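You operate a simulated robot arm through the tools that you are given. There is no shell and no other tool. Be economical: measure what you need, move in short steps, check, and stop when the job is done.

You are at the controls of a simulated two-armed robot. One attempt, no reset.

TASK
Tighten the grey clamp on the clamp hose.
Fine: slide it between the white marks first; use the nut driver and put it back. Set down upright: nut driver.

It is judged by the outcome, as a careful person would: the job done as asked, and still so three seconds after it is handed in. It fails if anything else is knocked over, pushed out of place, dropped, spilled or broken.

THE ROBOT
Two 6-joint arms with two-finger parallel grippers on one trunk, on a base that drives. Base frame: it is fixed to the floor where the robot stands at the start and does not move with it; the origin is under the middle of the robot, x ahead of it, y to its left, z up; the surface under the hand at the start is at about z = 872. Lengths are in mm, angles in rad, forces in N, time in s.
The left shoulder is at the start at [50, 170, 1264], the right one opposite. Each reaches about 1092 mm from its shoulder. Places, roughly: clamp nut [700, 100, 1000]; clamp nut head [700, 100, 1000]; grey clamp [700, 200, 900]; guard thumbscrew [700, 0, 1000]; spring guard [800, 0, 900]. Payload 1.57 kg a hand.
Tool frame (each hand has its own): the origin (TCP) lies between the finger pads and is the grasp point; the fingertips stand 30 mm ahead of it; z points along the fingers, y is the line along which they close. The gripper opens to 80 mm. The fingers are 17 mm wide and 12 mm thick; the gripper's body (40 by 82 mm) begins 80 mm behind the TCP.
Orientation is told as [roll, pitch, yaw] about the base's x, y, z axes, in that order, counted from this pose: with the fingers straight down and closing along the base's y, the tool's x points along the base's -x, its y along +y and its z along -z.

THE INTERFACE
- The arms move only by the tool drive_tool. It takes "left_commands", "right_commands" or both (then of equal length, played together; a hand with none holds still); each is a list of rows, each an object of numbers (a shift or turn left out is 0, a gripper value left out holds the last): "tx", "ty", "tz": the shift along the base's x, y, z in mm; "ax", "ay", "az": the turn, a rotation vector about the base's x, y, z in rad; "fingers": the opening, from 0 (shut) to 1 (fully open). In form: [{"tx": .., "ty": .., "tz": .., "ax": .., "ay": .., "az": .., "fingers": ..}, ...]. A call has 1 to 20 rows; each row shifts and turns the commanded pose from where the row before left it. A row lasts 0.2 s, in which the tool goes at most 50 mm and 0.15 rad; a call with a longer step from one row to the next is refused whole, and so is a gripper value outside its range. A pose out of reach is approached as far as the arm can. The call stops where the force on the tool passes 40 N (or 10 N more than at its start, if that is more) or the arm is blocked; 0.2 s more then pass. The fingers move at their own pace (about 72 mm/s each) and stop on an object; they squeeze with about 43 N. The grip force told is the motor's: it shows also when the fingers shut on nothing. Time passes only in rows, and 0.2 s behind the last, so rows that do not move let the fingers close. The reply holds the time, the measured pose of the TCP, the force on the tool along the base axes, the opening and the grip force, in the units named above and with some noise, with the torque about the TCP (base axes, N m) and any sound that the robot's microphone picked up, and new pictures: "views" is both (left out), scene, wrist or none (wrist: the cameras of the hands that moved).
- Cameras (640 x 400 px; columns grow to the right, rows downward): "scene" is now at [28.8, 33.8, 1831.1]; the picture's right is [0.46, -0.89, 0.00], its down [-0.70, -0.36, -0.62] and it looks along [0.55, 0.28, -0.79] (base axes); focal length 285 px, centre (320, 200). "left" rides on the left gripper at [72, 7, -122] in its tool frame; the picture's right is [-0.09, 1.00, 0.00], its down [-0.84, -0.08, -0.54] and it looks along [-0.54, -0.05, 0.84] (tool axes); focal length 238 px, centre (320, 200). "right" rides on the right gripper at [72, -7, -122] in its tool frame; the picture's right is [0.09, 1.00, 0.00], its down [-0.84, 0.08, -0.54] and it looks along [-0.54, 0.05, 0.84] (tool axes); focal length 238 px, centre (320, 200). There is no depth. A picture from a camera that has moved, and an enlarged one, comes with that camera's place and axes in the base frame and with its lens.
- raise_lower(by): slides the trunk up (or, below 0, down) by that many mm; the arms and the scene camera ride with it, the base frame stays. It gives what a move gives, with no picture.
- base_move(legs): drives the robot by 1 to 6 legs, each [ahead, left, turn to the left] in mm, mm and rad, along the robot's own axes; the way and the turn of a leg run together, so that a leg with both is an arc; at most 1500 mm and 3.142 rad a leg. The arms and the cameras ride along, it lands a little off, and it stops where it bumps. It gives what a move gives, and a new picture of the scene camera.
- head_to(pan, tilt): turns the head with the scene camera to pan (to the left, within 1.501 rad either way) and tilt (down, from -0.506 to 1.204), counted from straight ahead of the robot. It gives what a move gives, and a new picture of the scene camera.
- close_up(camera, box): a new picture of the part [left, top, right, bottom] of that camera's present view, enlarged. It takes no simulated time.
- sign_off(): hands the job in; it is judged then, once.

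Go step by step. Nothing tells you exact positions but the pictures and the camera data: compare them with the known pose of the tool, close in by small moves and look again before you grip or let go. The budget is 120 turns and 260 pictures, counting those below and the enlarged ones. Unless the task says otherwise, let go and move clear before handing in, and close with one line.

The tools are called after "Emit:" by a JSON object that holds its "fn" and its "kwargs". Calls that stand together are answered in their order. drive_tool: Moves the arms, as the interface text tells. Its arguments: {"type":"object","properties":{"left_commands":{"type":"array","items":{"type":"object","properties":{"tx":{"type":"number"},"ty":{"type":"number"},"tz":{"type":"number"},"ax":{"type":"number"},"ay":{"type":"number"},"az":{"type":"number"},"fingers":{"type":"number"}}}},"right_commands":{"type":"array","items":{"type":"object","properties":{"tx":{"type":"number"},"ty":{"type":"number"},"tz":{"type":"number"},"ax":{"type":"number"},"ay":{"type":"number"},"az":{"type":"number"},"fingers":{"type":"number"}}}},"views":{"type":"string","enum":["both","scene","wrist","none"]}},"required":[]} The other tools are called the same way: raise_lower (by) slides the trunk up or down; base_move (legs) drives the base; head_to (pan, tilt) turns the head that bears the scene camera; close_up (camera, box) takes an enlarged picture of a part of a camera's view; sign_off () hands the job in.

At the start:

```text
time: 0.0
left_position: [548.1, 495.9, 1154.0]
left_tool_rot: [-0.001, 0.0, -0.001]
left_contact_force: [0.4, 0.2, -0.8]
left_wrist_torque: [-0.02, 0.0, -0.03]
left_gripper_width: 79.6
left_grasp_force: 0.1
right_position: [650.4, -82.2, 1154.8]
right_tool_rot: [0.0, 0.002, 0.0]
right_contact_force: [-0.9, -1.0, 0.4]
right_wrist_torque: [0.01, 0.02, 0.0]
right_gripper_width: 79.9
right_grasp_force: 0.1
trunk travel left (down, up): [-879.0, 91.0]
robot x, y, heading: [-3.2, 1.2, -0.001]
head pan, tilt: [0.473, 0.906]
```

scene: 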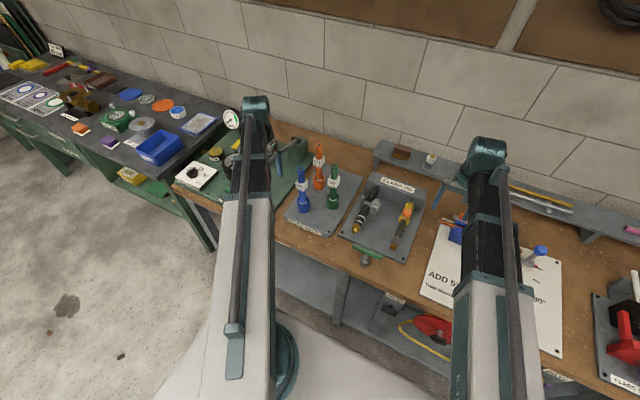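
right: 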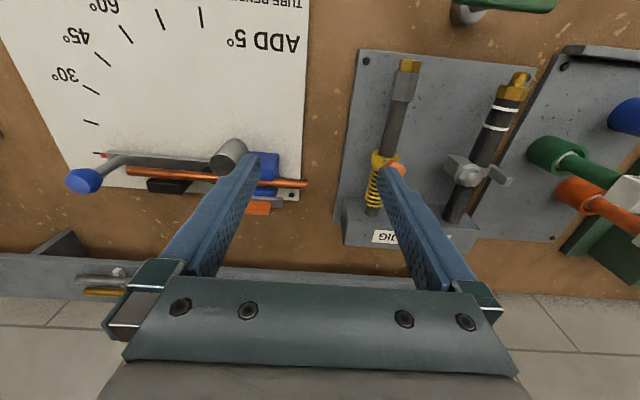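
left: 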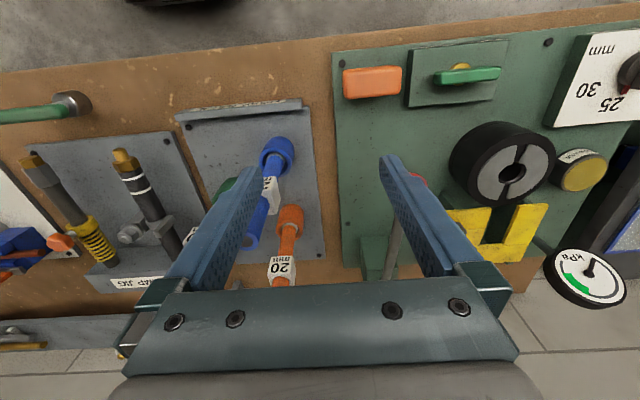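

I see the clamp jig with two hoses: one with a grey clamp and white marks, the other with a yellow spring guard. I'll look closer at the jig and the drivers.

Emit:
{"fn": "close_up", "kwargs": {"camera": "scene", "box": [280, 130, 460, 280]}}

Emit:
{"fn": "close_up", "kwargs": {"camera": "right", "box": [330, 40, 640, 260]}}

Emit:
{"fn": "close_up", "kwargs": {"camera": "left", "box": [0, 80, 340, 310]}}

```text
2.67 times, centred on (370, 205) of scene
camera zoom: at [28.8, 33.8, 1831.1], right [0.46, -0.89, 0.0], down [-0.7, -0.36, -0.62], along [0.55, 0.28, -0.79], focal length 760 px, centre (187, 187)
```

zoom: 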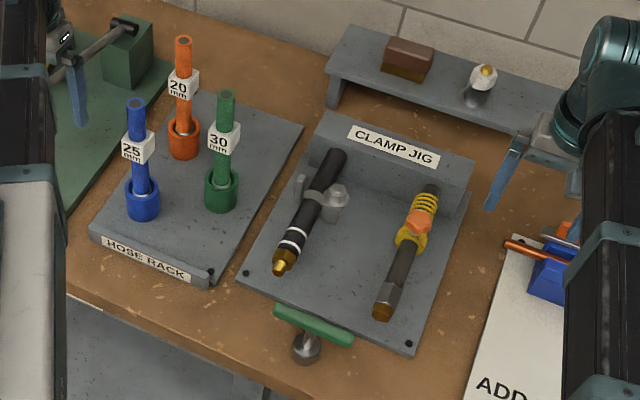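

```text
1.82 times, centred on (485, 150) of right
camera zoom: at [577.5, -89.2, 1274.6], right [-0.09, 1.0, 0.0], down [0.84, 0.08, 0.54], along [0.54, 0.05, -0.84], focal length 433 px, centre (20, 291)
```

zoom: 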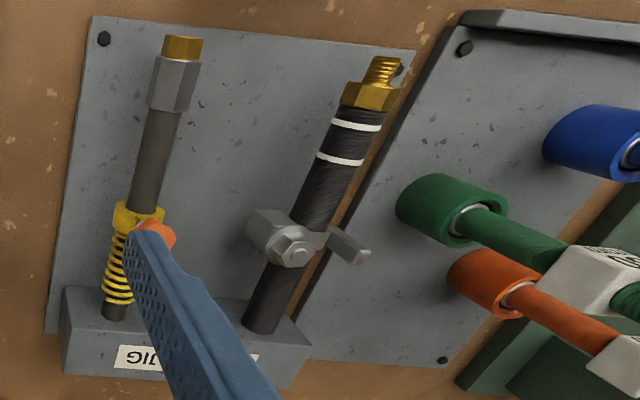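

```text
1.74 times, centred on (170, 195) of left
camera zoom: at [476.3, 502.6, 1275.9], right [0.09, 1.0, 0.0], down [0.84, -0.08, 0.54], along [0.54, -0.05, -0.84], focal length 414 px, centre (581, 209)
```

zoom: 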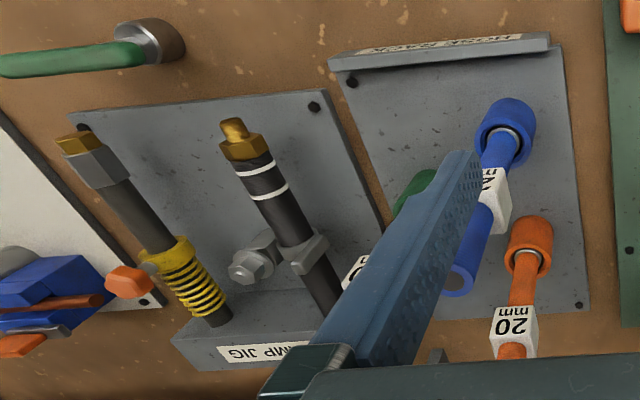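

The hose lies horizontally along x at about y=180, z=920. The clamp is at x≈712, the marks at x≈628–655, and the nut near [715,143,968]. The green T-handle driver stands near [525,100]. I'll move the left hand over for a closer view.

Emit:
{"fn": "drive_tool", "kwargs": {"left_commands": [{"ty": -50}, {"ty": -50}, {"ty": -50}, {"ty": -50}, {"ty": -50}, {"ty": -50}], "right_commands": [{"ty": -50}, {"ty": -50}, {"ty": -50}, {"ty": -30}, {}, {}], "views": "both"}}

Emit:
{"fn": "close_up", "kwargs": {"camera": "left", "box": [200, 0, 520, 240]}}

```text
time: 1.4
left_position: [550.5, 192.3, 1154.4]
left_tool_rot: [0.0, 0.0, 0.002]
left_contact_force: [-0.1, 0.1, 0.4]
left_wrist_torque: [0.02, 0.0, 0.0]
left_gripper_width: 79.9
left_grasp_force: 0.1
right_position: [651.4, -263.2, 1154.7]
right_tool_rot: [0.0, 0.001, -0.001]
right_contact_force: [0.6, 0.6, 0.0]
right_wrist_torque: [0.01, 0.0, -0.03]
right_gripper_width: 79.9
right_grasp_force: 0.0
trunk travel left (down, up): [-879.0, 91.0]
robot x, y, heading: [-1.0, -3.0, -0.002]
head pan, tilt: [0.473, 0.906]
camera scene: at [28.7, 32.7, 1831.1], right [0.46, -0.89, 0.0], down [-0.7, -0.36, -0.62], along [0.55, 0.28, -0.79], focal length 285 px, centre (320, 200)
camera right: at [578.7, -268.8, 1274.5], right [-0.09, 1.0, 0.0], down [0.84, 0.08, 0.54], along [0.54, 0.05, -0.84], focal length 238 px, centre (320, 200)
camera left: at [477.8, 199.2, 1276.1], right [0.09, 1.0, 0.0], down [0.84, -0.08, 0.54], along [0.54, -0.05, -0.84], focal length 238 px, centre (320, 200)
```

scene: 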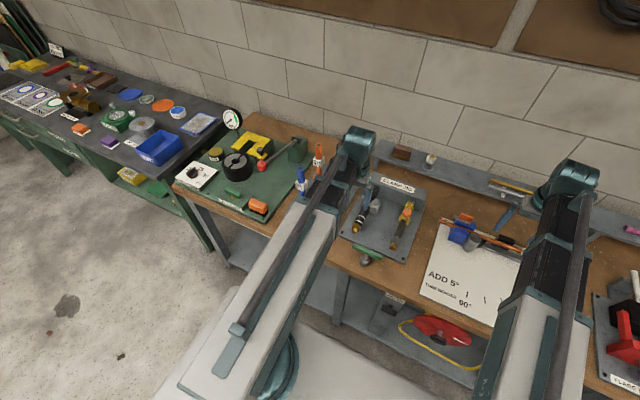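
right: 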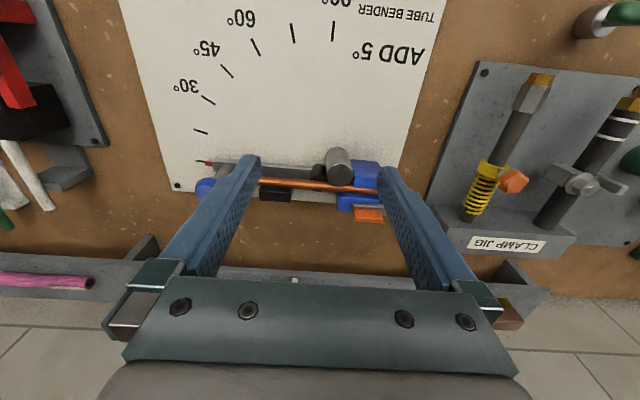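
left: 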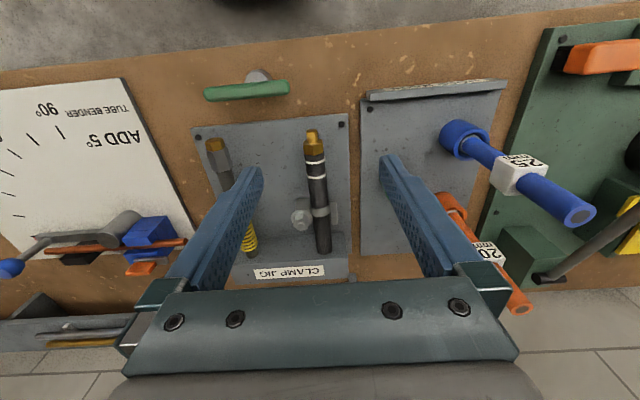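

```text
1.67 times, centred on (360, 120) of left
camera zoom: at [477.8, 199.2, 1276.1], right [0.09, 1.0, 0.0], down [0.84, -0.08, 0.54], along [0.54, -0.05, -0.84], focal length 397 px, centre (253, 333)
```

zoom: 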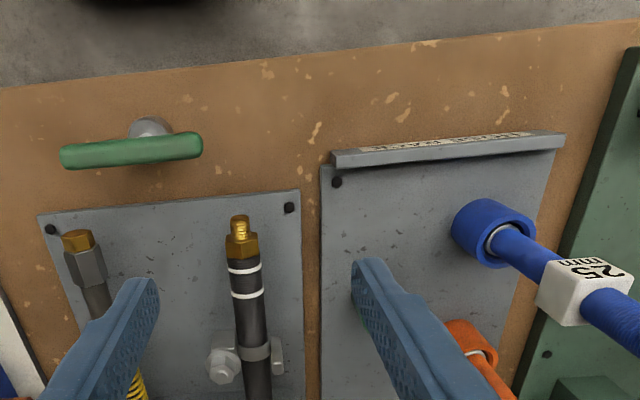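

The driver and hose are visible. I'll back off and lower a little for a better look at the driver and the clamp's nut.

Emit:
{"fn": "drive_tool", "kwargs": {"left_commands": [{"tx": -35, "ty": -30}, {"tx": -35, "ty": -30, "tz": -20}, {"tz": -40}, {"tz": -30}], "views": "wrist"}}

Emit:
{"fn": "close_up", "kwargs": {"camera": "left", "box": [200, 20, 440, 200]}}

Emit:
{"fn": "head_to", "kwargs": {"pan": 0.15, "tilt": 0.95}}

Emit:
{"fn": "close_up", "kwargs": {"camera": "scene", "box": [200, 80, 360, 200]}}

```text
refused: row 2 steps farther than a row can; nothing moved
```

```text
2.22 times, centred on (320, 110) of left
camera zoom: at [477.8, 199.2, 1276.1], right [0.09, 1.0, 0.0], down [0.84, -0.08, 0.54], along [0.54, -0.05, -0.84], focal length 530 px, centre (320, 400)
```

zoom: 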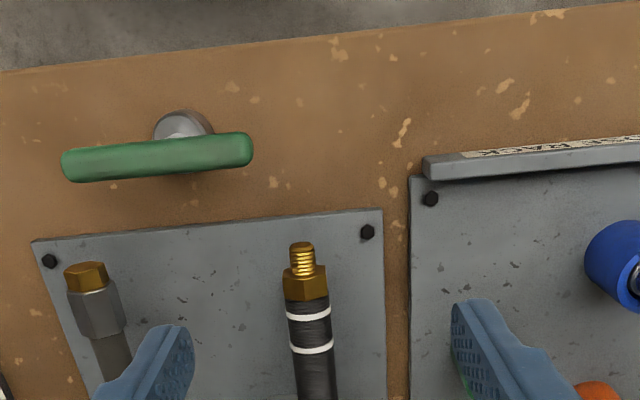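

```text
time: 2.2
left_position: [551.1, 193.7, 1154.8]
left_tool_rot: [0.001, 0.0, 0.0]
left_contact_force: [1.5, 0.1, -0.3]
left_wrist_torque: [-0.01, -0.05, 0.02]
left_gripper_width: 80.0
left_grasp_force: 0.2
right_position: [650.5, -261.7, 1155.1]
right_tool_rot: [-0.002, -0.001, 0.001]
right_contact_force: [1.2, 0.0, 0.3]
right_wrist_torque: [-0.01, -0.03, 0.06]
right_gripper_width: 79.9
right_grasp_force: 0.1
trunk travel left (down, up): [-879.0, 91.0]
robot x, y, heading: [2.0, 0.2, -0.003]
head pan, tilt: [0.15, 0.949]
camera scene: at [33.7, 10.2, 1827.8], right [0.15, -0.99, 0.0], down [-0.8, -0.12, -0.58], along [0.58, 0.09, -0.81], focal length 285 px, centre (320, 200)
```

scene: 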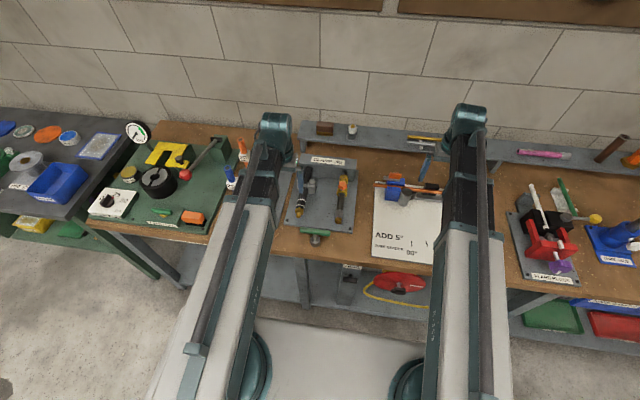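

```text
3.33 times, centred on (280, 140) of scene
camera zoom: at [33.7, 10.2, 1827.8], right [0.15, -0.99, 0.0], down [-0.8, -0.12, -0.58], along [0.58, 0.09, -0.81], focal length 950 px, centre (453, 400)
```

zoom: 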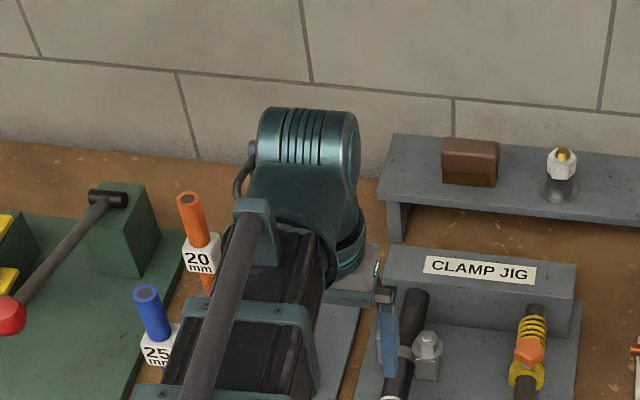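

The nut's hex head points up. Next I'll look closer at the driver.

Emit:
{"fn": "drive_tool", "kwargs": {"left_commands": [{"tx": -35, "ty": -25}, {"tx": -35, "ty": -25, "tz": -15}, {"tz": -40}, {"tz": -35}], "views": "wrist"}}

Emit:
{"fn": "close_up", "kwargs": {"camera": "left", "box": [180, 0, 420, 180]}}

Emit:
{"fn": "close_up", "kwargs": {"camera": "left", "box": [260, 160, 420, 280]}}

```text
time: 3.2
left_position: [478.3, 146.3, 1154.8]
left_tool_rot: [0.001, 0.0, 0.002]
left_contact_force: [0.1, -0.5, -0.1]
left_wrist_torque: [0.02, -0.01, 0.01]
left_gripper_width: 79.9
left_grasp_force: 0.0
left hand out of reach, approached as far as the arm can: row 2, 3, 4
right_position: [650.5, -261.0, 1154.8]
right_tool_rot: [0.001, 0.0, 0.001]
right_contact_force: [-1.0, 0.0, -0.8]
right_wrist_torque: [0.0, 0.03, 0.01]
right_gripper_width: 80.0
right_grasp_force: 0.2
trunk travel left (down, up): [-879.0, 91.0]
robot x, y, heading: [0.9, -0.9, -0.002]
head pan, tilt: [0.15, 0.949]
camera left: at [406.3, 152.8, 1276.0], right [0.09, 1.0, 0.0], down [0.84, -0.08, 0.54], along [0.54, -0.05, -0.84], focal length 238 px, centre (320, 200)
```

left: 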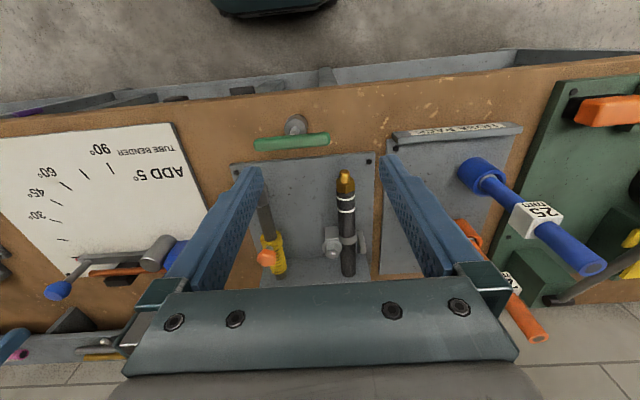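

```text
2.22 times, centred on (300, 90) of left
camera zoom: at [406.3, 152.8, 1276.0], right [0.09, 1.0, 0.0], down [0.84, -0.08, 0.54], along [0.54, -0.05, -0.84], focal length 530 px, centre (364, 444)
```

zoom: 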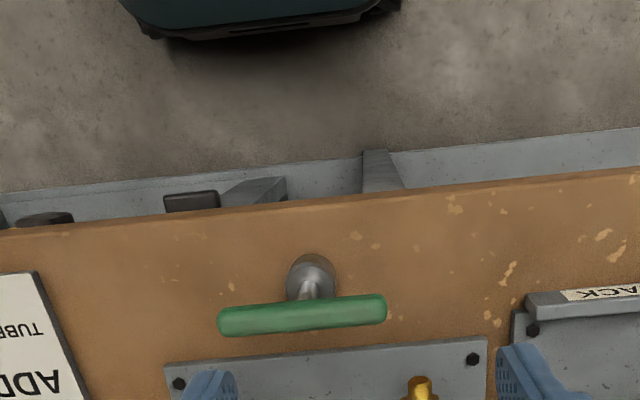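

```text
3.33 times, centred on (340, 220) of left
camera zoom: at [406.3, 152.8, 1276.0], right [0.09, 1.0, 0.0], down [0.84, -0.08, 0.54], along [0.54, -0.05, -0.84], focal length 794 px, centre (253, 133)
```

zoom: 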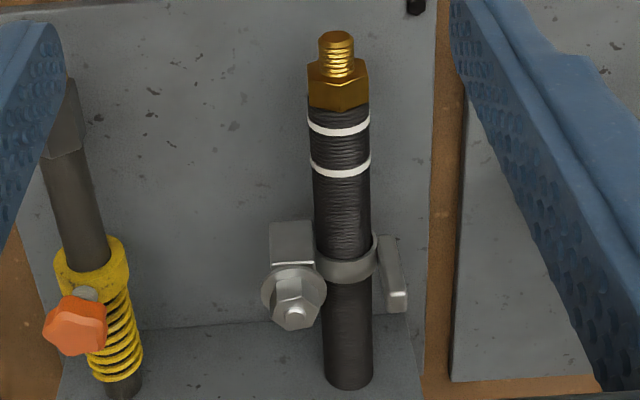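

The driver stands on its socket near [520,100], with the T-bar along y. The arm is too cramped this close, so I'll drive the base back.

Emit:
{"fn": "base_move", "kwargs": {"legs": [[-200, 0, 0]]}}

Emit:
{"fn": "drive_tool", "kwargs": {"left_commands": [{"tx": 50}, {"tx": 50, "tz": 0}, {"tx": 40, "tz": -30}, {"tz": -50}, {"tz": -20}], "views": "wrist"}}

Emit:
{"fn": "close_up", "kwargs": {"camera": "left", "box": [200, 50, 440, 230]}}

```text
time: 4.8
left_position: [274.2, 147.2, 1154.4]
left_tool_rot: [0.0, -0.001, 0.003]
left_contact_force: [-0.6, -0.1, -0.2]
left_wrist_torque: [-0.02, -0.05, 0.0]
left_gripper_width: 80.3
left_grasp_force: 0.0
right_position: [448.4, -258.9, 1155.1]
right_tool_rot: [0.002, -0.002, 0.005]
right_contact_force: [-0.3, 0.3, 0.5]
right_wrist_torque: [0.01, -0.05, -0.01]
right_gripper_width: 80.2
right_grasp_force: 0.0
trunk travel left (down, up): [-879.0, 91.0]
robot x, y, heading: [-202.6, 0.6, 0.0]
head pan, tilt: [0.15, 0.949]
camera scene: at [-170.8, 10.0, 1827.8], right [0.15, -0.99, 0.0], down [-0.8, -0.12, -0.58], along [0.58, 0.09, -0.81], focal length 285 px, centre (320, 200)
```

scene: 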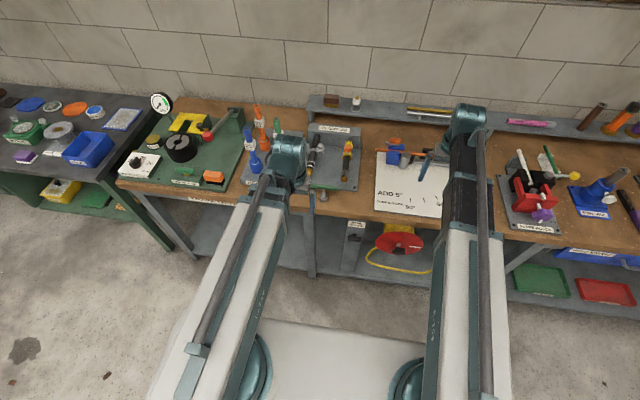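

```text
time: 6.0
left_position: [413.9, 146.9, 1153.8]
left_tool_rot: [0.001, 0.0, 0.003]
left_contact_force: [-0.2, 0.2, -0.3]
left_wrist_torque: [0.0, 0.02, -0.03]
left_gripper_width: 80.0
left_grasp_force: 0.1
left hand out of reach, approached as far as the arm can: row 3, 4, 5
right_position: [450.6, -260.4, 1153.0]
right_tool_rot: [0.001, 0.001, 0.004]
right_contact_force: [0.3, 0.0, -0.2]
right_wrist_torque: [0.02, -0.02, -0.02]
right_gripper_width: 79.9
right_grasp_force: 0.1
trunk travel left (down, up): [-879.0, 91.0]
robot x, y, heading: [-200.7, -3.1, -0.002]
head pan, tilt: [0.15, 0.949]
camera left: at [343.2, 153.6, 1275.8], right [0.09, 1.0, 0.0], down [0.84, -0.07, 0.54], along [0.54, -0.05, -0.84], focal length 238 px, centre (320, 200)
```

left: 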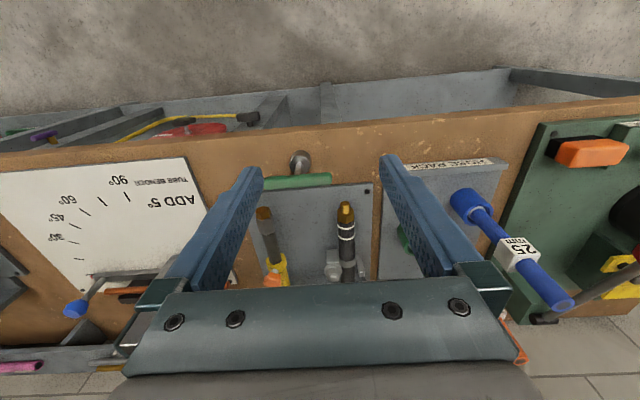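

```text
2.22 times, centred on (320, 140) of left
camera zoom: at [343.2, 153.6, 1275.8], right [0.09, 1.0, 0.0], down [0.84, -0.07, 0.54], along [0.54, -0.05, -0.84], focal length 530 px, centre (320, 333)
```

zoom: 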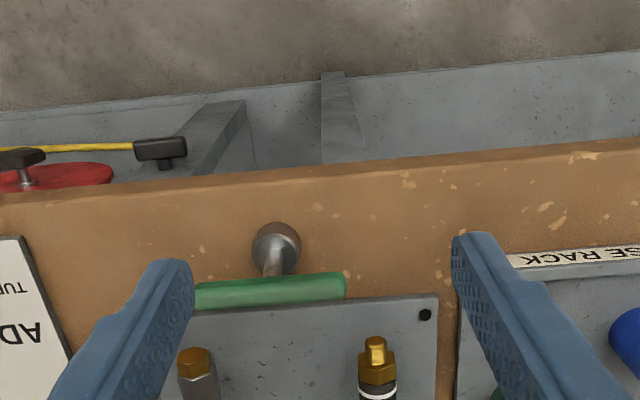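

The arm cannot go lower from this pose, so I'll lower the trunk instead.

Emit:
{"fn": "raise_lower", "kwargs": {"by": -120}}

Emit:
{"fn": "drive_tool", "kwargs": {"left_commands": [{"tx": 0}], "views": "wrist"}}

Emit:
{"fn": "close_up", "kwargs": {"camera": "left", "box": [220, 100, 420, 250]}}

```text
time: 7.5
left_position: [414.6, 147.5, 1035.2]
left_tool_rot: [0.0, 0.0, 0.003]
left_contact_force: [-0.3, 0.4, 0.3]
left_wrist_torque: [-0.02, -0.01, 0.0]
left_gripper_width: 80.1
left_grasp_force: 0.1
right_position: [449.1, -260.1, 1034.6]
right_tool_rot: [0.0, 0.0, 0.003]
right_contact_force: [-0.6, 0.4, 0.1]
right_wrist_torque: [0.02, 0.0, 0.02]
right_gripper_width: 80.1
right_grasp_force: 0.0
trunk travel left (down, up): [-759.0, 211.0]
robot x, y, heading: [-202.1, 0.3, 0.004]
head pan, tilt: [0.15, 0.949]
```

```text
time: 7.9
left_position: [414.5, 148.2, 1034.0]
left_tool_rot: [-0.001, -0.001, 0.003]
left_contact_force: [-0.6, 0.8, -0.1]
left_wrist_torque: [0.01, -0.01, -0.03]
left_gripper_width: 80.0
left_grasp_force: 0.1
right_position: [448.9, -261.4, 1034.9]
right_tool_rot: [-0.001, -0.001, 0.003]
right_contact_force: [0.3, -0.1, -0.6]
right_wrist_torque: [0.0, -0.03, 0.01]
right_gripper_width: 79.9
right_grasp_force: 0.1
trunk travel left (down, up): [-759.0, 211.0]
robot x, y, heading: [-204.2, -2.6, 0.004]
head pan, tilt: [0.15, 0.949]
camera left: at [342.8, 153.6, 1156.0], right [0.09, 1.0, 0.0], down [0.84, -0.07, 0.54], along [0.54, -0.05, -0.84], focal length 238 px, centre (320, 200)
```

left: 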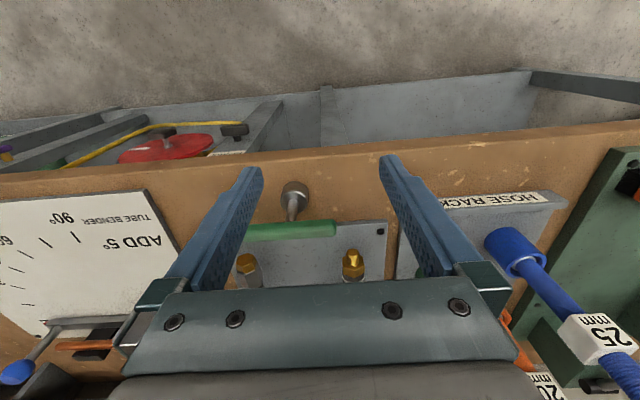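

```text
2.67 times, centred on (320, 175) of left
camera zoom: at [342.8, 153.6, 1156.0], right [0.09, 1.0, 0.0], down [0.84, -0.07, 0.54], along [0.54, -0.05, -0.84], focal length 636 px, centre (320, 267)
```

zoom: 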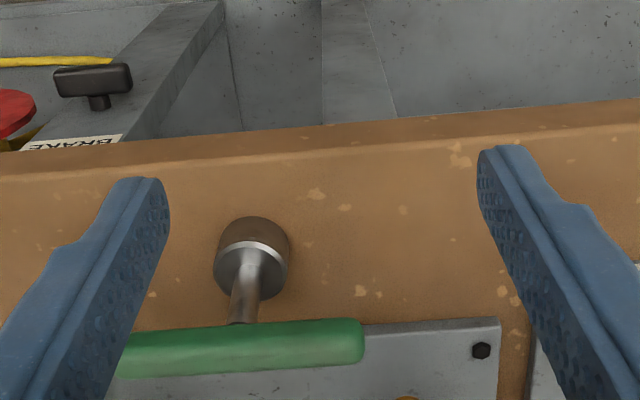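

The driver bar's centre is near [518,102,942]. Before the slide I'll check clearance around the clamp from the scene camera.

Emit:
{"fn": "head_to", "kwargs": {"pan": 0.2, "tilt": 0.8}}

Emit:
{"fn": "close_up", "kwargs": {"camera": "scene", "box": [230, 100, 390, 200]}}

```text
time: 8.6
left_position: [415.3, 146.7, 1034.2]
left_tool_rot: [0.0, 0.001, 0.002]
left_contact_force: [-0.7, 0.2, 0.1]
left_wrist_torque: [-0.03, -0.03, 0.02]
left_gripper_width: 79.9
left_grasp_force: 0.0
right_position: [449.3, -259.4, 1034.9]
right_tool_rot: [0.0, 0.001, 0.005]
right_contact_force: [0.0, -0.4, -0.9]
right_wrist_torque: [-0.02, 0.0, 0.01]
right_gripper_width: 79.9
right_grasp_force: 0.2
trunk travel left (down, up): [-759.0, 211.0]
robot x, y, heading: [-201.8, -1.7, -0.0]
head pan, tilt: [0.201, 0.799]
camera scene: at [-161.8, 15.2, 1719.3], right [0.2, -0.98, 0.0], down [-0.7, -0.15, -0.7], along [0.68, 0.14, -0.72], focal length 285 px, centre (320, 200)
```

scene: 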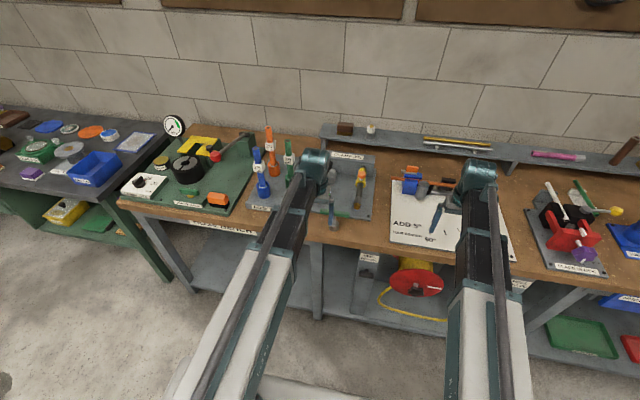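

```text
4.00 times, centred on (310, 150) of scene
camera zoom: at [-161.8, 15.2, 1719.3], right [0.2, -0.98, 0.0], down [-0.7, -0.15, -0.7], along [0.68, 0.14, -0.72], focal length 1140 px, centre (360, 400)
```

zoom: 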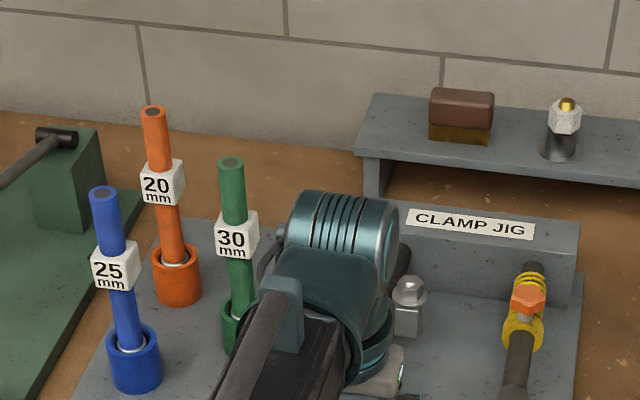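

Nothing blocks the clamp; the nearest hose (30 mm) is at y≈326. I'll move the left hand behind the clamp above the hose, with the fingers opened to about 44 mm to straddle it.

Emit:
{"fn": "drive_tool", "kwargs": {"left_commands": [{"tx": 40, "ty": 15, "fingers": 0.55}, {"tx": 40, "ty": 16}, {"tx": 45}, {"tx": 45}, {"tx": 45}, {"tx": 45}, {"tx": 45}, {"tx": 45}], "views": "both"}}

Emit:
{"fn": "close_up", "kwargs": {"camera": "left", "box": [220, 100, 420, 250]}}

```text
time: 10.4
left_position: [718.7, 177.9, 1034.3]
left_tool_rot: [-0.001, -0.003, 0.003]
left_contact_force: [0.6, 0.0, -0.4]
left_wrist_torque: [0.04, 0.01, 0.01]
left_gripper_width: 43.9
left_grasp_force: 0.1
left hand out of reach, approached as far as the arm can: row 8
right_position: [449.8, -260.2, 1034.4]
right_tool_rot: [0.0, -0.001, 0.004]
right_contact_force: [-0.3, -0.2, 0.1]
right_wrist_torque: [-0.02, -0.04, 0.01]
right_gripper_width: 80.0
right_grasp_force: 0.1
trunk travel left (down, up): [-759.0, 211.0]
robot x, y, heading: [-203.5, -1.4, 0.006]
head pan, tilt: [0.201, 0.799]
camera scene: at [-162.1, 15.2, 1719.3], right [0.2, -0.98, 0.0], down [-0.7, -0.15, -0.7], along [0.68, 0.14, -0.72], focal length 285 px, centre (320, 200)
camera left: at [647.1, 183.8, 1156.0], right [0.09, 1.0, 0.0], down [0.84, -0.07, 0.54], along [0.54, -0.05, -0.84], focal length 238 px, centre (320, 200)
```

scene: 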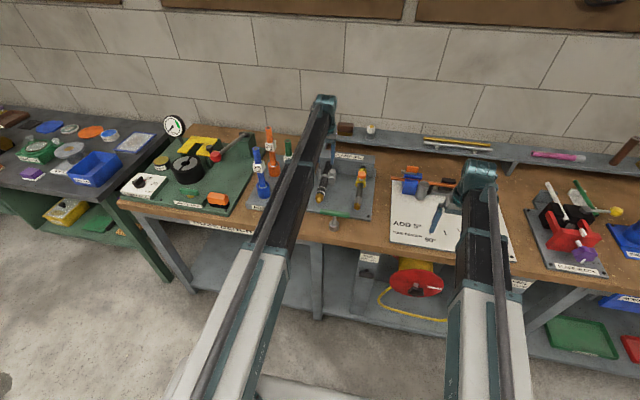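
left: 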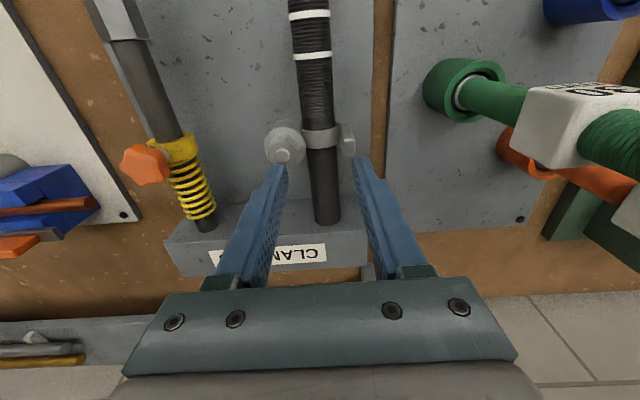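

```text
2.67 times, centred on (320, 175) of left
camera zoom: at [647.1, 183.8, 1156.0], right [0.09, 1.0, 0.0], down [0.84, -0.07, 0.54], along [0.54, -0.05, -0.84], focal length 636 px, centre (320, 267)
```

zoom: 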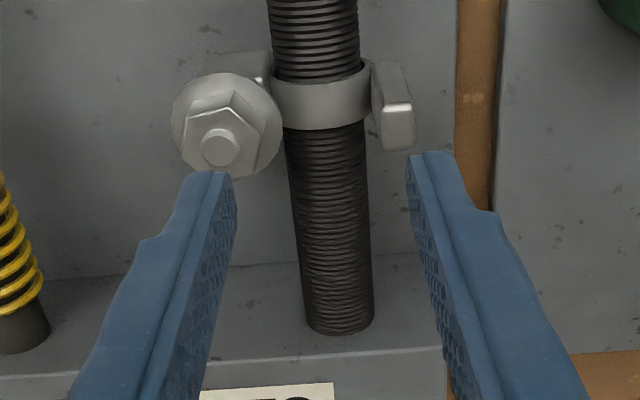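

The arm reaches its limit at x=719, so I'll drive the base forward 60 mm to place the fingers behind the clamp.

Emit:
{"fn": "base_move", "kwargs": {"legs": [[60, 0, 0]]}}

Emit:
{"fn": "drive_tool", "kwargs": {"left_commands": [{"tx": 0}], "views": "wrist"}}

```text
time: 11.4
left_position: [781.2, 175.8, 1032.1]
left_tool_rot: [0.002, 0.001, 0.002]
left_contact_force: [-0.9, 0.4, 0.0]
left_wrist_torque: [-0.05, 0.02, 0.01]
left_gripper_width: 44.3
left_grasp_force: 0.0
right_position: [511.6, -261.2, 1033.8]
right_tool_rot: [-0.001, 0.001, 0.002]
right_contact_force: [0.6, 0.4, 0.8]
right_wrist_torque: [0.01, 0.03, 0.03]
right_gripper_width: 80.1
right_grasp_force: 0.1
trunk travel left (down, up): [-759.0, 211.0]
robot x, y, heading: [-143.1, -1.2, 0.002]
head pan, tilt: [0.201, 0.799]
camera scene: at [-99.5, 15.4, 1719.2], right [0.2, -0.98, 0.0], down [-0.7, -0.14, -0.7], along [0.68, 0.14, -0.72], focal length 285 px, centre (320, 200)
```

scene: 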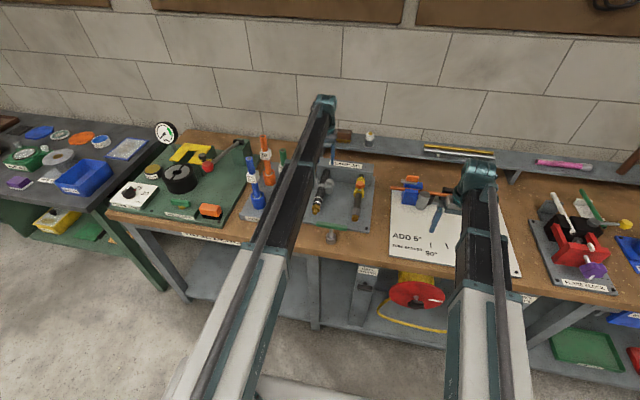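

```text
time: 11.8
left_position: [779.9, 176.6, 1033.5]
left_tool_rot: [0.0, 0.0, 0.002]
left_contact_force: [0.5, 0.0, -0.4]
left_wrist_torque: [-0.03, 0.01, 0.03]
left_gripper_width: 44.1
left_grasp_force: 0.2
right_position: [509.8, -259.9, 1033.9]
right_tool_rot: [-0.001, 0.0, 0.002]
right_contact_force: [0.0, 0.1, 0.5]
right_wrist_torque: [0.01, 0.04, -0.02]
right_gripper_width: 79.8
right_grasp_force: 0.1
trunk travel left (down, up): [-759.0, 211.0]
robot x, y, heading: [-141.7, -1.7, 0.004]
head pan, tilt: [0.201, 0.799]
camera left: at [708.1, 183.2, 1155.5], right [0.09, 1.0, 0.0], down [0.84, -0.08, 0.54], along [0.54, -0.05, -0.84], focal length 238 px, centre (320, 200)
```

left: 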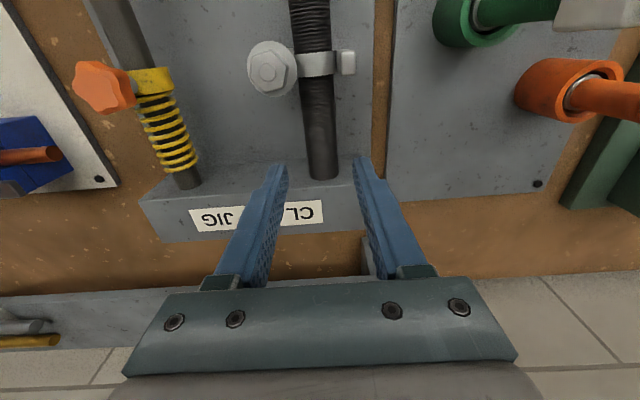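

The fingers straddle the hose behind the clamp. I'll descend in steps.

Emit:
{"fn": "drive_tool", "kwargs": {"left_commands": [{"tz": -40}, {"tz": -30}, {"tz": -25}], "views": "wrist"}}

```text
time: 12.6
left_position: [778.9, 176.5, 1033.2]
left_tool_rot: [0.002, -0.003, 0.001]
left_contact_force: [-0.3, 0.0, -0.4]
left_wrist_torque: [0.01, 0.0, -0.01]
left_gripper_width: 44.1
left_grasp_force: 0.0
left hand out of reach, approached as far as the arm can: row 1, 2, 3
right_position: [510.3, -261.1, 1034.1]
right_tool_rot: [0.0, 0.0, 0.001]
right_contact_force: [-0.3, -0.4, 0.3]
right_wrist_torque: [-0.03, 0.02, 0.01]
right_gripper_width: 80.0
right_grasp_force: 0.0
trunk travel left (down, up): [-759.0, 211.0]
robot x, y, heading: [-139.7, 2.8, 0.002]
head pan, tilt: [0.201, 0.799]
camera left: at [707.8, 183.1, 1155.7], right [0.09, 1.0, 0.0], down [0.84, -0.08, 0.54], along [0.54, -0.05, -0.84], focal length 238 px, centre (320, 200)
```

left: 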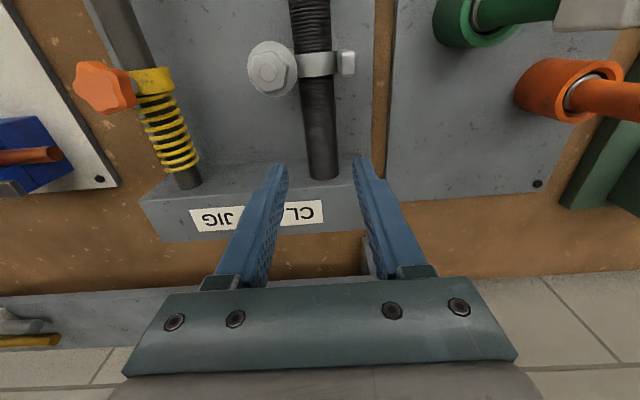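

Downward motion is limited relative to the shoulder, so I'll raise both arms first and then lower the trunk. That leaves slack in z.

Emit:
{"fn": "drive_tool", "kwargs": {"left_commands": [{"tz": 40}, {"tz": 40}, {}, {}], "right_commands": [{"tz": 45}, {"tz": 45}, {"tz": 45}, {"tz": 45}], "views": "none"}}

Emit:
{"fn": "raise_lower", "kwargs": {"by": -120}}

Emit:
{"fn": "drive_tool", "kwargs": {"left_commands": [{"tz": 0}], "views": "both"}}

```text
time: 13.6
left_position: [780.0, 176.4, 1034.8]
left_tool_rot: [0.0, -0.001, 0.003]
left_contact_force: [-0.4, 0.0, -0.3]
left_wrist_torque: [-0.01, -0.02, 0.0]
left_gripper_width: 44.2
left_grasp_force: 0.0
left hand out of reach, approached as far as the arm can: row 1, 2
right_position: [509.1, -260.4, 1034.8]
right_tool_rot: [0.002, -0.001, 0.002]
right_contact_force: [-0.3, 0.1, -1.1]
right_wrist_torque: [0.01, 0.03, 0.01]
right_gripper_width: 79.8
right_grasp_force: 0.1
right hand out of reach, approached as far as the arm can: row 1, 2, 3, 4
trunk travel left (down, up): [-759.0, 211.0]
robot x, y, heading: [-143.4, -1.2, 0.002]
head pan, tilt: [0.201, 0.799]
```

```text
time: 15.1
left_position: [780.7, 176.3, 914.6]
left_tool_rot: [0.0, -0.002, 0.001]
left_contact_force: [-0.2, 0.6, 0.4]
left_wrist_torque: [-0.05, -0.04, 0.01]
left_gripper_width: 44.1
left_grasp_force: 0.1
right_position: [508.3, -260.2, 913.4]
right_tool_rot: [0.0, 0.0, 0.002]
right_contact_force: [0.9, 0.3, -0.8]
right_wrist_torque: [-0.01, -0.03, -0.01]
right_gripper_width: 80.1
right_grasp_force: 0.1
trunk travel left (down, up): [-639.0, 331.0]
robot x, y, heading: [-140.5, 0.4, 0.005]
head pan, tilt: [0.201, 0.799]
```

```text
time: 15.5
left_position: [780.0, 175.9, 913.8]
left_tool_rot: [-0.001, -0.003, 0.002]
left_contact_force: [-0.5, 0.4, -1.2]
left_wrist_torque: [0.01, -0.02, 0.02]
left_gripper_width: 43.9
left_grasp_force: 0.0
right_position: [508.9, -262.8, 914.7]
right_tool_rot: [0.0, 0.0, 0.002]
right_contact_force: [0.2, -0.5, 0.5]
right_wrist_torque: [0.03, -0.01, 0.01]
right_gripper_width: 79.7
right_grasp_force: 0.0
trunk travel left (down, up): [-639.0, 331.0]
robot x, y, heading: [-140.9, -1.7, 0.001]
head pan, tilt: [0.201, 0.799]
camera scene: at [-101.5, 15.4, 1599.3], right [0.2, -0.98, 0.0], down [-0.7, -0.14, -0.7], along [0.68, 0.14, -0.72], focal length 285 px, centre (320, 200)
camera left: at [707.7, 183.1, 1035.8], right [0.09, 1.0, 0.0], down [0.84, -0.08, 0.54], along [0.54, -0.05, -0.84], focal length 238 px, centre (320, 200)
```

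scene: 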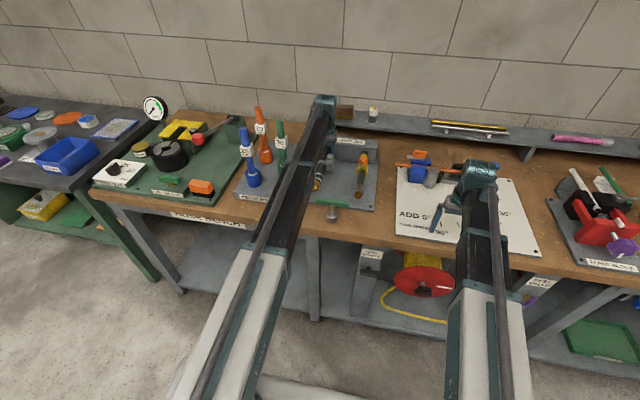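
left: 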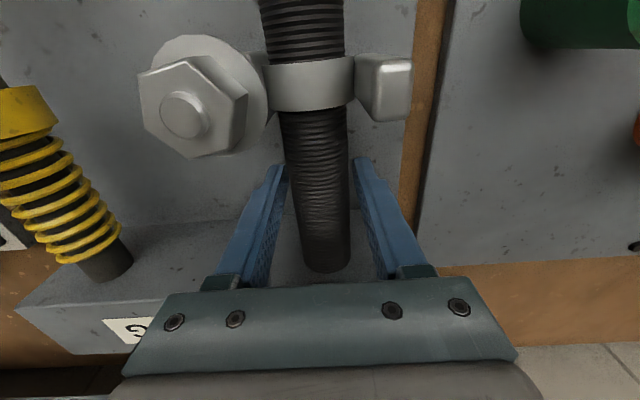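

The arms hold a fixed height relative to the trunk, so z is set by the trunk alone. The fingers now straddle the hose; I'll raise the trunk 16 mm so the palm clears the nut, then slide the clamp toward −x.

Emit:
{"fn": "raise_lower", "kwargs": {"by": 16}}

Emit:
{"fn": "drive_tool", "kwargs": {"left_commands": [{"tx": -15, "ty": 1}, {"tx": -10, "ty": 1}, {"tx": -5}], "views": "wrist"}}

```text
time: 16.1
left_position: [779.2, 176.3, 929.9]
left_tool_rot: [0.0, -0.003, 0.001]
left_contact_force: [0.8, 1.0, 0.2]
left_wrist_torque: [-0.01, -0.01, -0.03]
left_gripper_width: 44.1
left_grasp_force: 0.1
right_position: [509.3, -259.9, 931.1]
right_tool_rot: [-0.001, 0.001, 0.001]
right_contact_force: [0.5, 0.0, 0.9]
right_wrist_torque: [0.0, -0.01, -0.01]
right_gripper_width: 79.7
right_grasp_force: 0.0
trunk travel left (down, up): [-655.0, 315.0]
robot x, y, heading: [-142.9, -4.3, 0.004]
head pan, tilt: [0.201, 0.799]
```

```text
time: 16.9
left_position: [749.4, 178.8, 929.2]
left_tool_rot: [0.001, -0.003, 0.0]
left_contact_force: [0.6, -0.3, -0.8]
left_wrist_torque: [-0.03, -0.01, 0.0]
left_gripper_width: 44.0
left_grasp_force: 0.0
right_position: [509.5, -260.7, 930.8]
right_tool_rot: [0.0, 0.001, 0.002]
right_contact_force: [-0.1, 0.6, 0.3]
right_wrist_torque: [0.02, -0.01, 0.0]
right_gripper_width: 80.1
right_grasp_force: 0.1
trunk travel left (down, up): [-655.0, 315.0]
robot x, y, heading: [-143.4, 2.5, 0.004]
head pan, tilt: [0.201, 0.799]
camera left: at [677.3, 184.8, 1051.8], right [0.09, 1.0, 0.0], down [0.84, -0.08, 0.54], along [0.54, -0.05, -0.84], focal length 238 px, centre (320, 200)
```

left: 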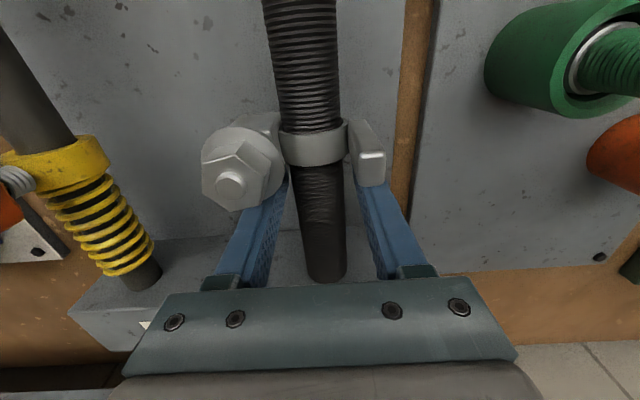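

The fingers are just behind the tab and the flange. I'll push on slowly.

Emit:
{"fn": "drive_tool", "kwargs": {"left_commands": [{"tx": -4}, {"tx": -4}, {"tx": -4}, {"tx": -6}, {"tx": -8}, {"tx": -8}], "views": "wrist"}}

Emit:
{"fn": "close_up", "kwargs": {"camera": "left", "box": [180, 0, 420, 180]}}

```text
time: 18.3
left_position: [715.2, 179.5, 931.1]
left_tool_rot: [0.0, -0.002, 0.0]
left_contact_force: [-0.1, -0.1, 0.3]
left_wrist_torque: [-0.01, 0.0, -0.01]
left_gripper_width: 44.0
left_grasp_force: 0.1
right_position: [509.6, -260.3, 929.3]
right_tool_rot: [-0.001, 0.001, 0.001]
right_contact_force: [0.5, 1.1, 0.5]
right_wrist_torque: [0.01, 0.02, 0.0]
right_gripper_width: 80.0
right_grasp_force: 0.1
trunk travel left (down, up): [-655.0, 315.0]
robot x, y, heading: [-142.3, -1.8, 0.002]
head pan, tilt: [0.201, 0.799]
camera left: at [643.0, 185.5, 1051.8], right [0.09, 1.0, 0.0], down [0.84, -0.08, 0.54], along [0.54, -0.05, -0.84], focal length 238 px, centre (320, 200)
```

left: 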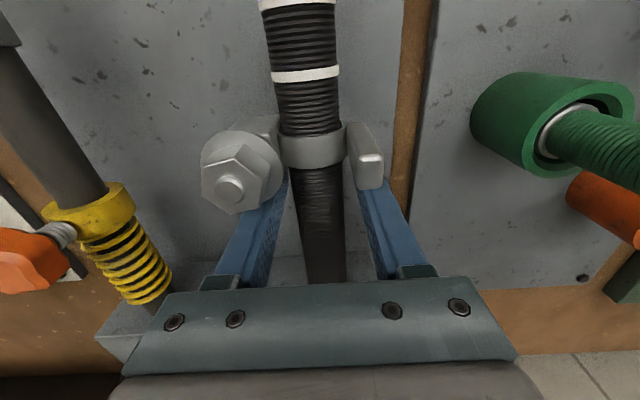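

```text
2.22 times, centred on (300, 90) of left
camera zoom: at [643.0, 185.5, 1051.8], right [0.09, 1.0, 0.0], down [0.84, -0.08, 0.54], along [0.54, -0.05, -0.84], focal length 530 px, centre (364, 444)
```

zoom: 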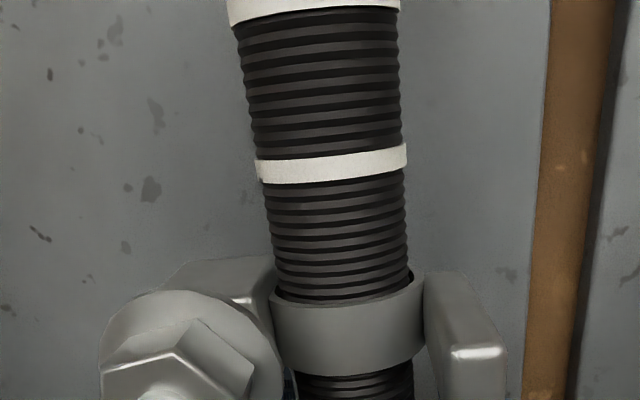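

The clamp slides freely. The marks are at x≈628 and 653 and the band is at about 688, so I'll push another 40 mm and check.

Emit:
{"fn": "drive_tool", "kwargs": {"left_commands": [{"tx": -8}, {"tx": -8}, {"tx": -8}, {"tx": -8}, {"tx": -8}], "views": "wrist"}}

Emit:
{"fn": "close_up", "kwargs": {"camera": "left", "box": [180, 60, 420, 240]}}

```text
time: 19.5
left_position: [677.6, 179.8, 930.6]
left_tool_rot: [0.0, -0.002, 0.002]
left_contact_force: [0.8, 1.0, 0.0]
left_wrist_torque: [0.0, -0.02, -0.03]
left_gripper_width: 44.1
left_grasp_force: 0.1
right_position: [509.3, -260.5, 929.7]
right_tool_rot: [0.002, 0.001, 0.001]
right_contact_force: [-0.5, -0.1, 0.9]
right_wrist_torque: [0.0, 0.0, 0.04]
right_gripper_width: 79.7
right_grasp_force: 0.1
trunk travel left (down, up): [-655.0, 315.0]
robot x, y, heading: [-142.2, 1.7, 0.001]
head pan, tilt: [0.201, 0.799]
camera left: at [604.4, 185.4, 1051.8], right [0.09, 1.0, 0.0], down [0.84, -0.08, 0.54], along [0.54, -0.05, -0.84], focal length 238 px, centre (320, 200)
```

left: 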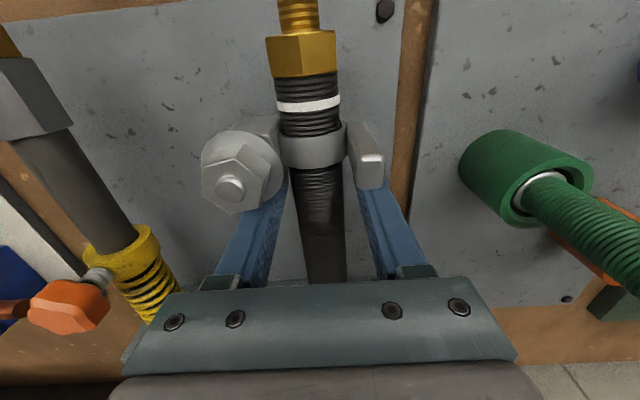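

```text
2.22 times, centred on (300, 150) of left
camera zoom: at [604.4, 185.4, 1051.8], right [0.09, 1.0, 0.0], down [0.84, -0.08, 0.54], along [0.54, -0.05, -0.84], focal length 530 px, centre (364, 311)
```

zoom: 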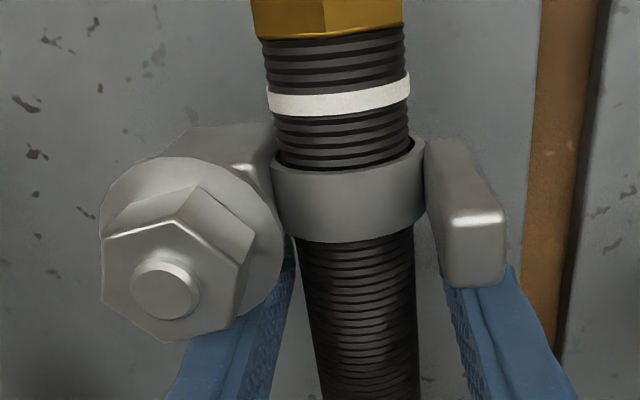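

The band now covers the rear mark, with its centre near x=650. It needs about 10 mm more, so I'll go 9 and check.

Emit:
{"fn": "drive_tool", "kwargs": {"left_commands": [{"tx": -3}, {"tx": -3}, {"tx": -3}], "views": "none"}}

Emit:
{"fn": "close_up", "kwargs": {"camera": "left", "box": [220, 80, 400, 215]}}

```text
time: 20.3
left_position: [667.6, 176.7, 929.5]
left_tool_rot: [-0.002, -0.001, 0.003]
left_contact_force: [5.3, -0.6, 2.8]
left_wrist_torque: [-0.08, 0.14, 0.18]
left_gripper_width: 44.2
left_grasp_force: 0.0
right_position: [509.4, -259.8, 929.8]
right_tool_rot: [-0.001, 0.001, 0.001]
right_contact_force: [0.3, -0.2, -0.5]
right_wrist_torque: [-0.02, 0.01, 0.02]
right_gripper_width: 80.0
right_grasp_force: 0.0
trunk travel left (down, up): [-655.0, 315.0]
robot x, y, heading: [-145.5, -0.4, 0.001]
head pan, tilt: [0.201, 0.799]
```

```text
2.96 times, centred on (310, 148) of left
camera zoom: at [595.5, 184.4, 1051.6], right [0.09, 1.0, 0.0], down [0.84, -0.08, 0.54], along [0.54, -0.05, -0.84], focal length 706 px, centre (350, 356)
```

zoom: 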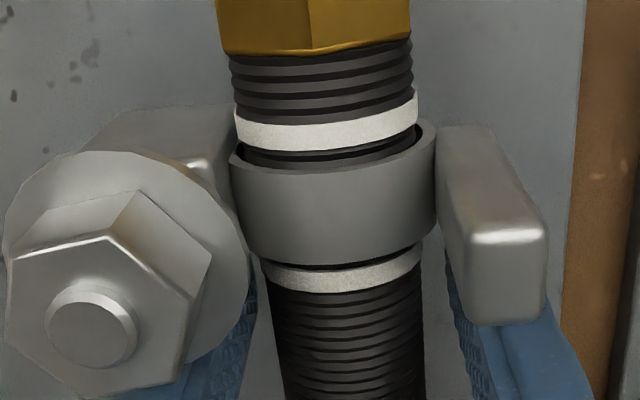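

The clamp sits between the marks (band 634–651, marks' inner edges 631 and 655). I'll back the fingers off +x and rise clear.

Emit:
{"fn": "drive_tool", "kwargs": {"left_commands": [{"tx": 5, "ty": 1}, {"tx": 10, "ty": 1}, {"tx": 10}], "views": "none"}}

Emit:
{"fn": "raise_lower", "kwargs": {"by": 120}}

Emit:
{"fn": "drive_tool", "kwargs": {"left_commands": [{"tx": -45}, {"tx": -45}, {"tx": -45}], "views": "wrist"}}

Emit:
{"fn": "close_up", "kwargs": {"camera": "left", "box": [240, 100, 400, 220]}}

```text
time: 21.1
left_position: [692.1, 178.7, 930.3]
left_tool_rot: [-0.001, 0.0, 0.005]
left_contact_force: [-0.6, -0.1, 0.0]
left_wrist_torque: [0.02, -0.02, 0.03]
left_gripper_width: 44.1
left_grasp_force: 0.0
right_position: [509.5, -260.5, 929.6]
right_tool_rot: [0.0, 0.001, 0.001]
right_contact_force: [0.3, -0.8, -0.4]
right_wrist_torque: [0.04, -0.02, 0.0]
right_gripper_width: 79.8
right_grasp_force: 0.1
trunk travel left (down, up): [-655.0, 315.0]
robot x, y, heading: [-141.4, 1.0, 0.003]
head pan, tilt: [0.201, 0.799]
```

```text
time: 22.6
left_position: [692.2, 179.8, 1051.3]
left_tool_rot: [-0.001, -0.004, 0.002]
left_contact_force: [-0.2, -0.4, -0.4]
left_wrist_torque: [0.0, -0.02, 0.02]
left_gripper_width: 44.0
left_grasp_force: 0.1
right_position: [510.8, -261.2, 1050.8]
right_tool_rot: [0.001, 0.0, 0.002]
right_contact_force: [0.3, 0.4, -0.2]
right_wrist_torque: [0.0, 0.0, 0.01]
right_gripper_width: 79.9
right_grasp_force: 0.0
trunk travel left (down, up): [-775.0, 195.0]
robot x, y, heading: [-141.5, -0.8, 0.002]
head pan, tilt: [0.201, 0.799]
```

```text
time: 23.4
left_position: [556.4, 179.0, 1050.2]
left_tool_rot: [0.0, -0.002, 0.002]
left_contact_force: [0.3, -0.7, 0.5]
left_wrist_torque: [-0.03, 0.01, -0.02]
left_gripper_width: 43.8
left_grasp_force: 0.1
right_position: [507.5, -259.2, 1050.0]
right_tool_rot: [0.0, 0.001, 0.002]
right_contact_force: [0.3, -0.4, 0.3]
right_wrist_torque: [0.0, -0.02, 0.01]
right_gripper_width: 79.9
right_grasp_force: 0.0
trunk travel left (down, up): [-775.0, 195.0]
robot x, y, heading: [-143.1, -4.2, 0.001]
head pan, tilt: [0.201, 0.799]
camera left: at [483.2, 186.5, 1172.2], right [0.09, 1.0, 0.0], down [0.84, -0.08, 0.54], along [0.54, -0.05, -0.84], focal length 238 px, centre (320, 200)
```

left: 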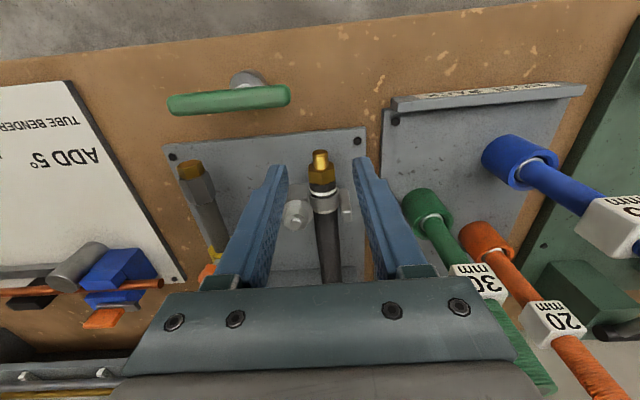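

```text
3.33 times, centred on (320, 160) of left
camera zoom: at [483.2, 186.5, 1172.2], right [0.09, 1.0, 0.0], down [0.84, -0.08, 0.54], along [0.54, -0.05, -0.84], focal length 794 px, centre (320, 333)
```

zoom: 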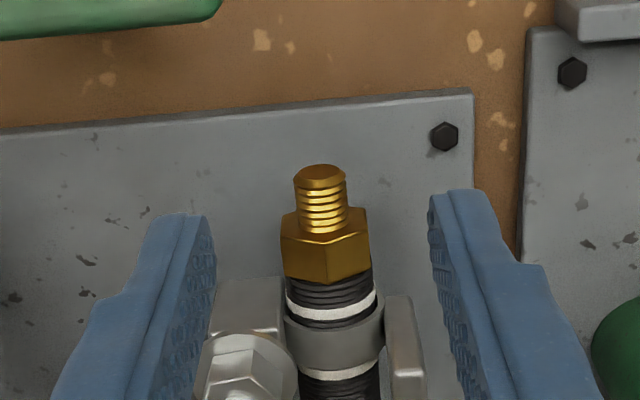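

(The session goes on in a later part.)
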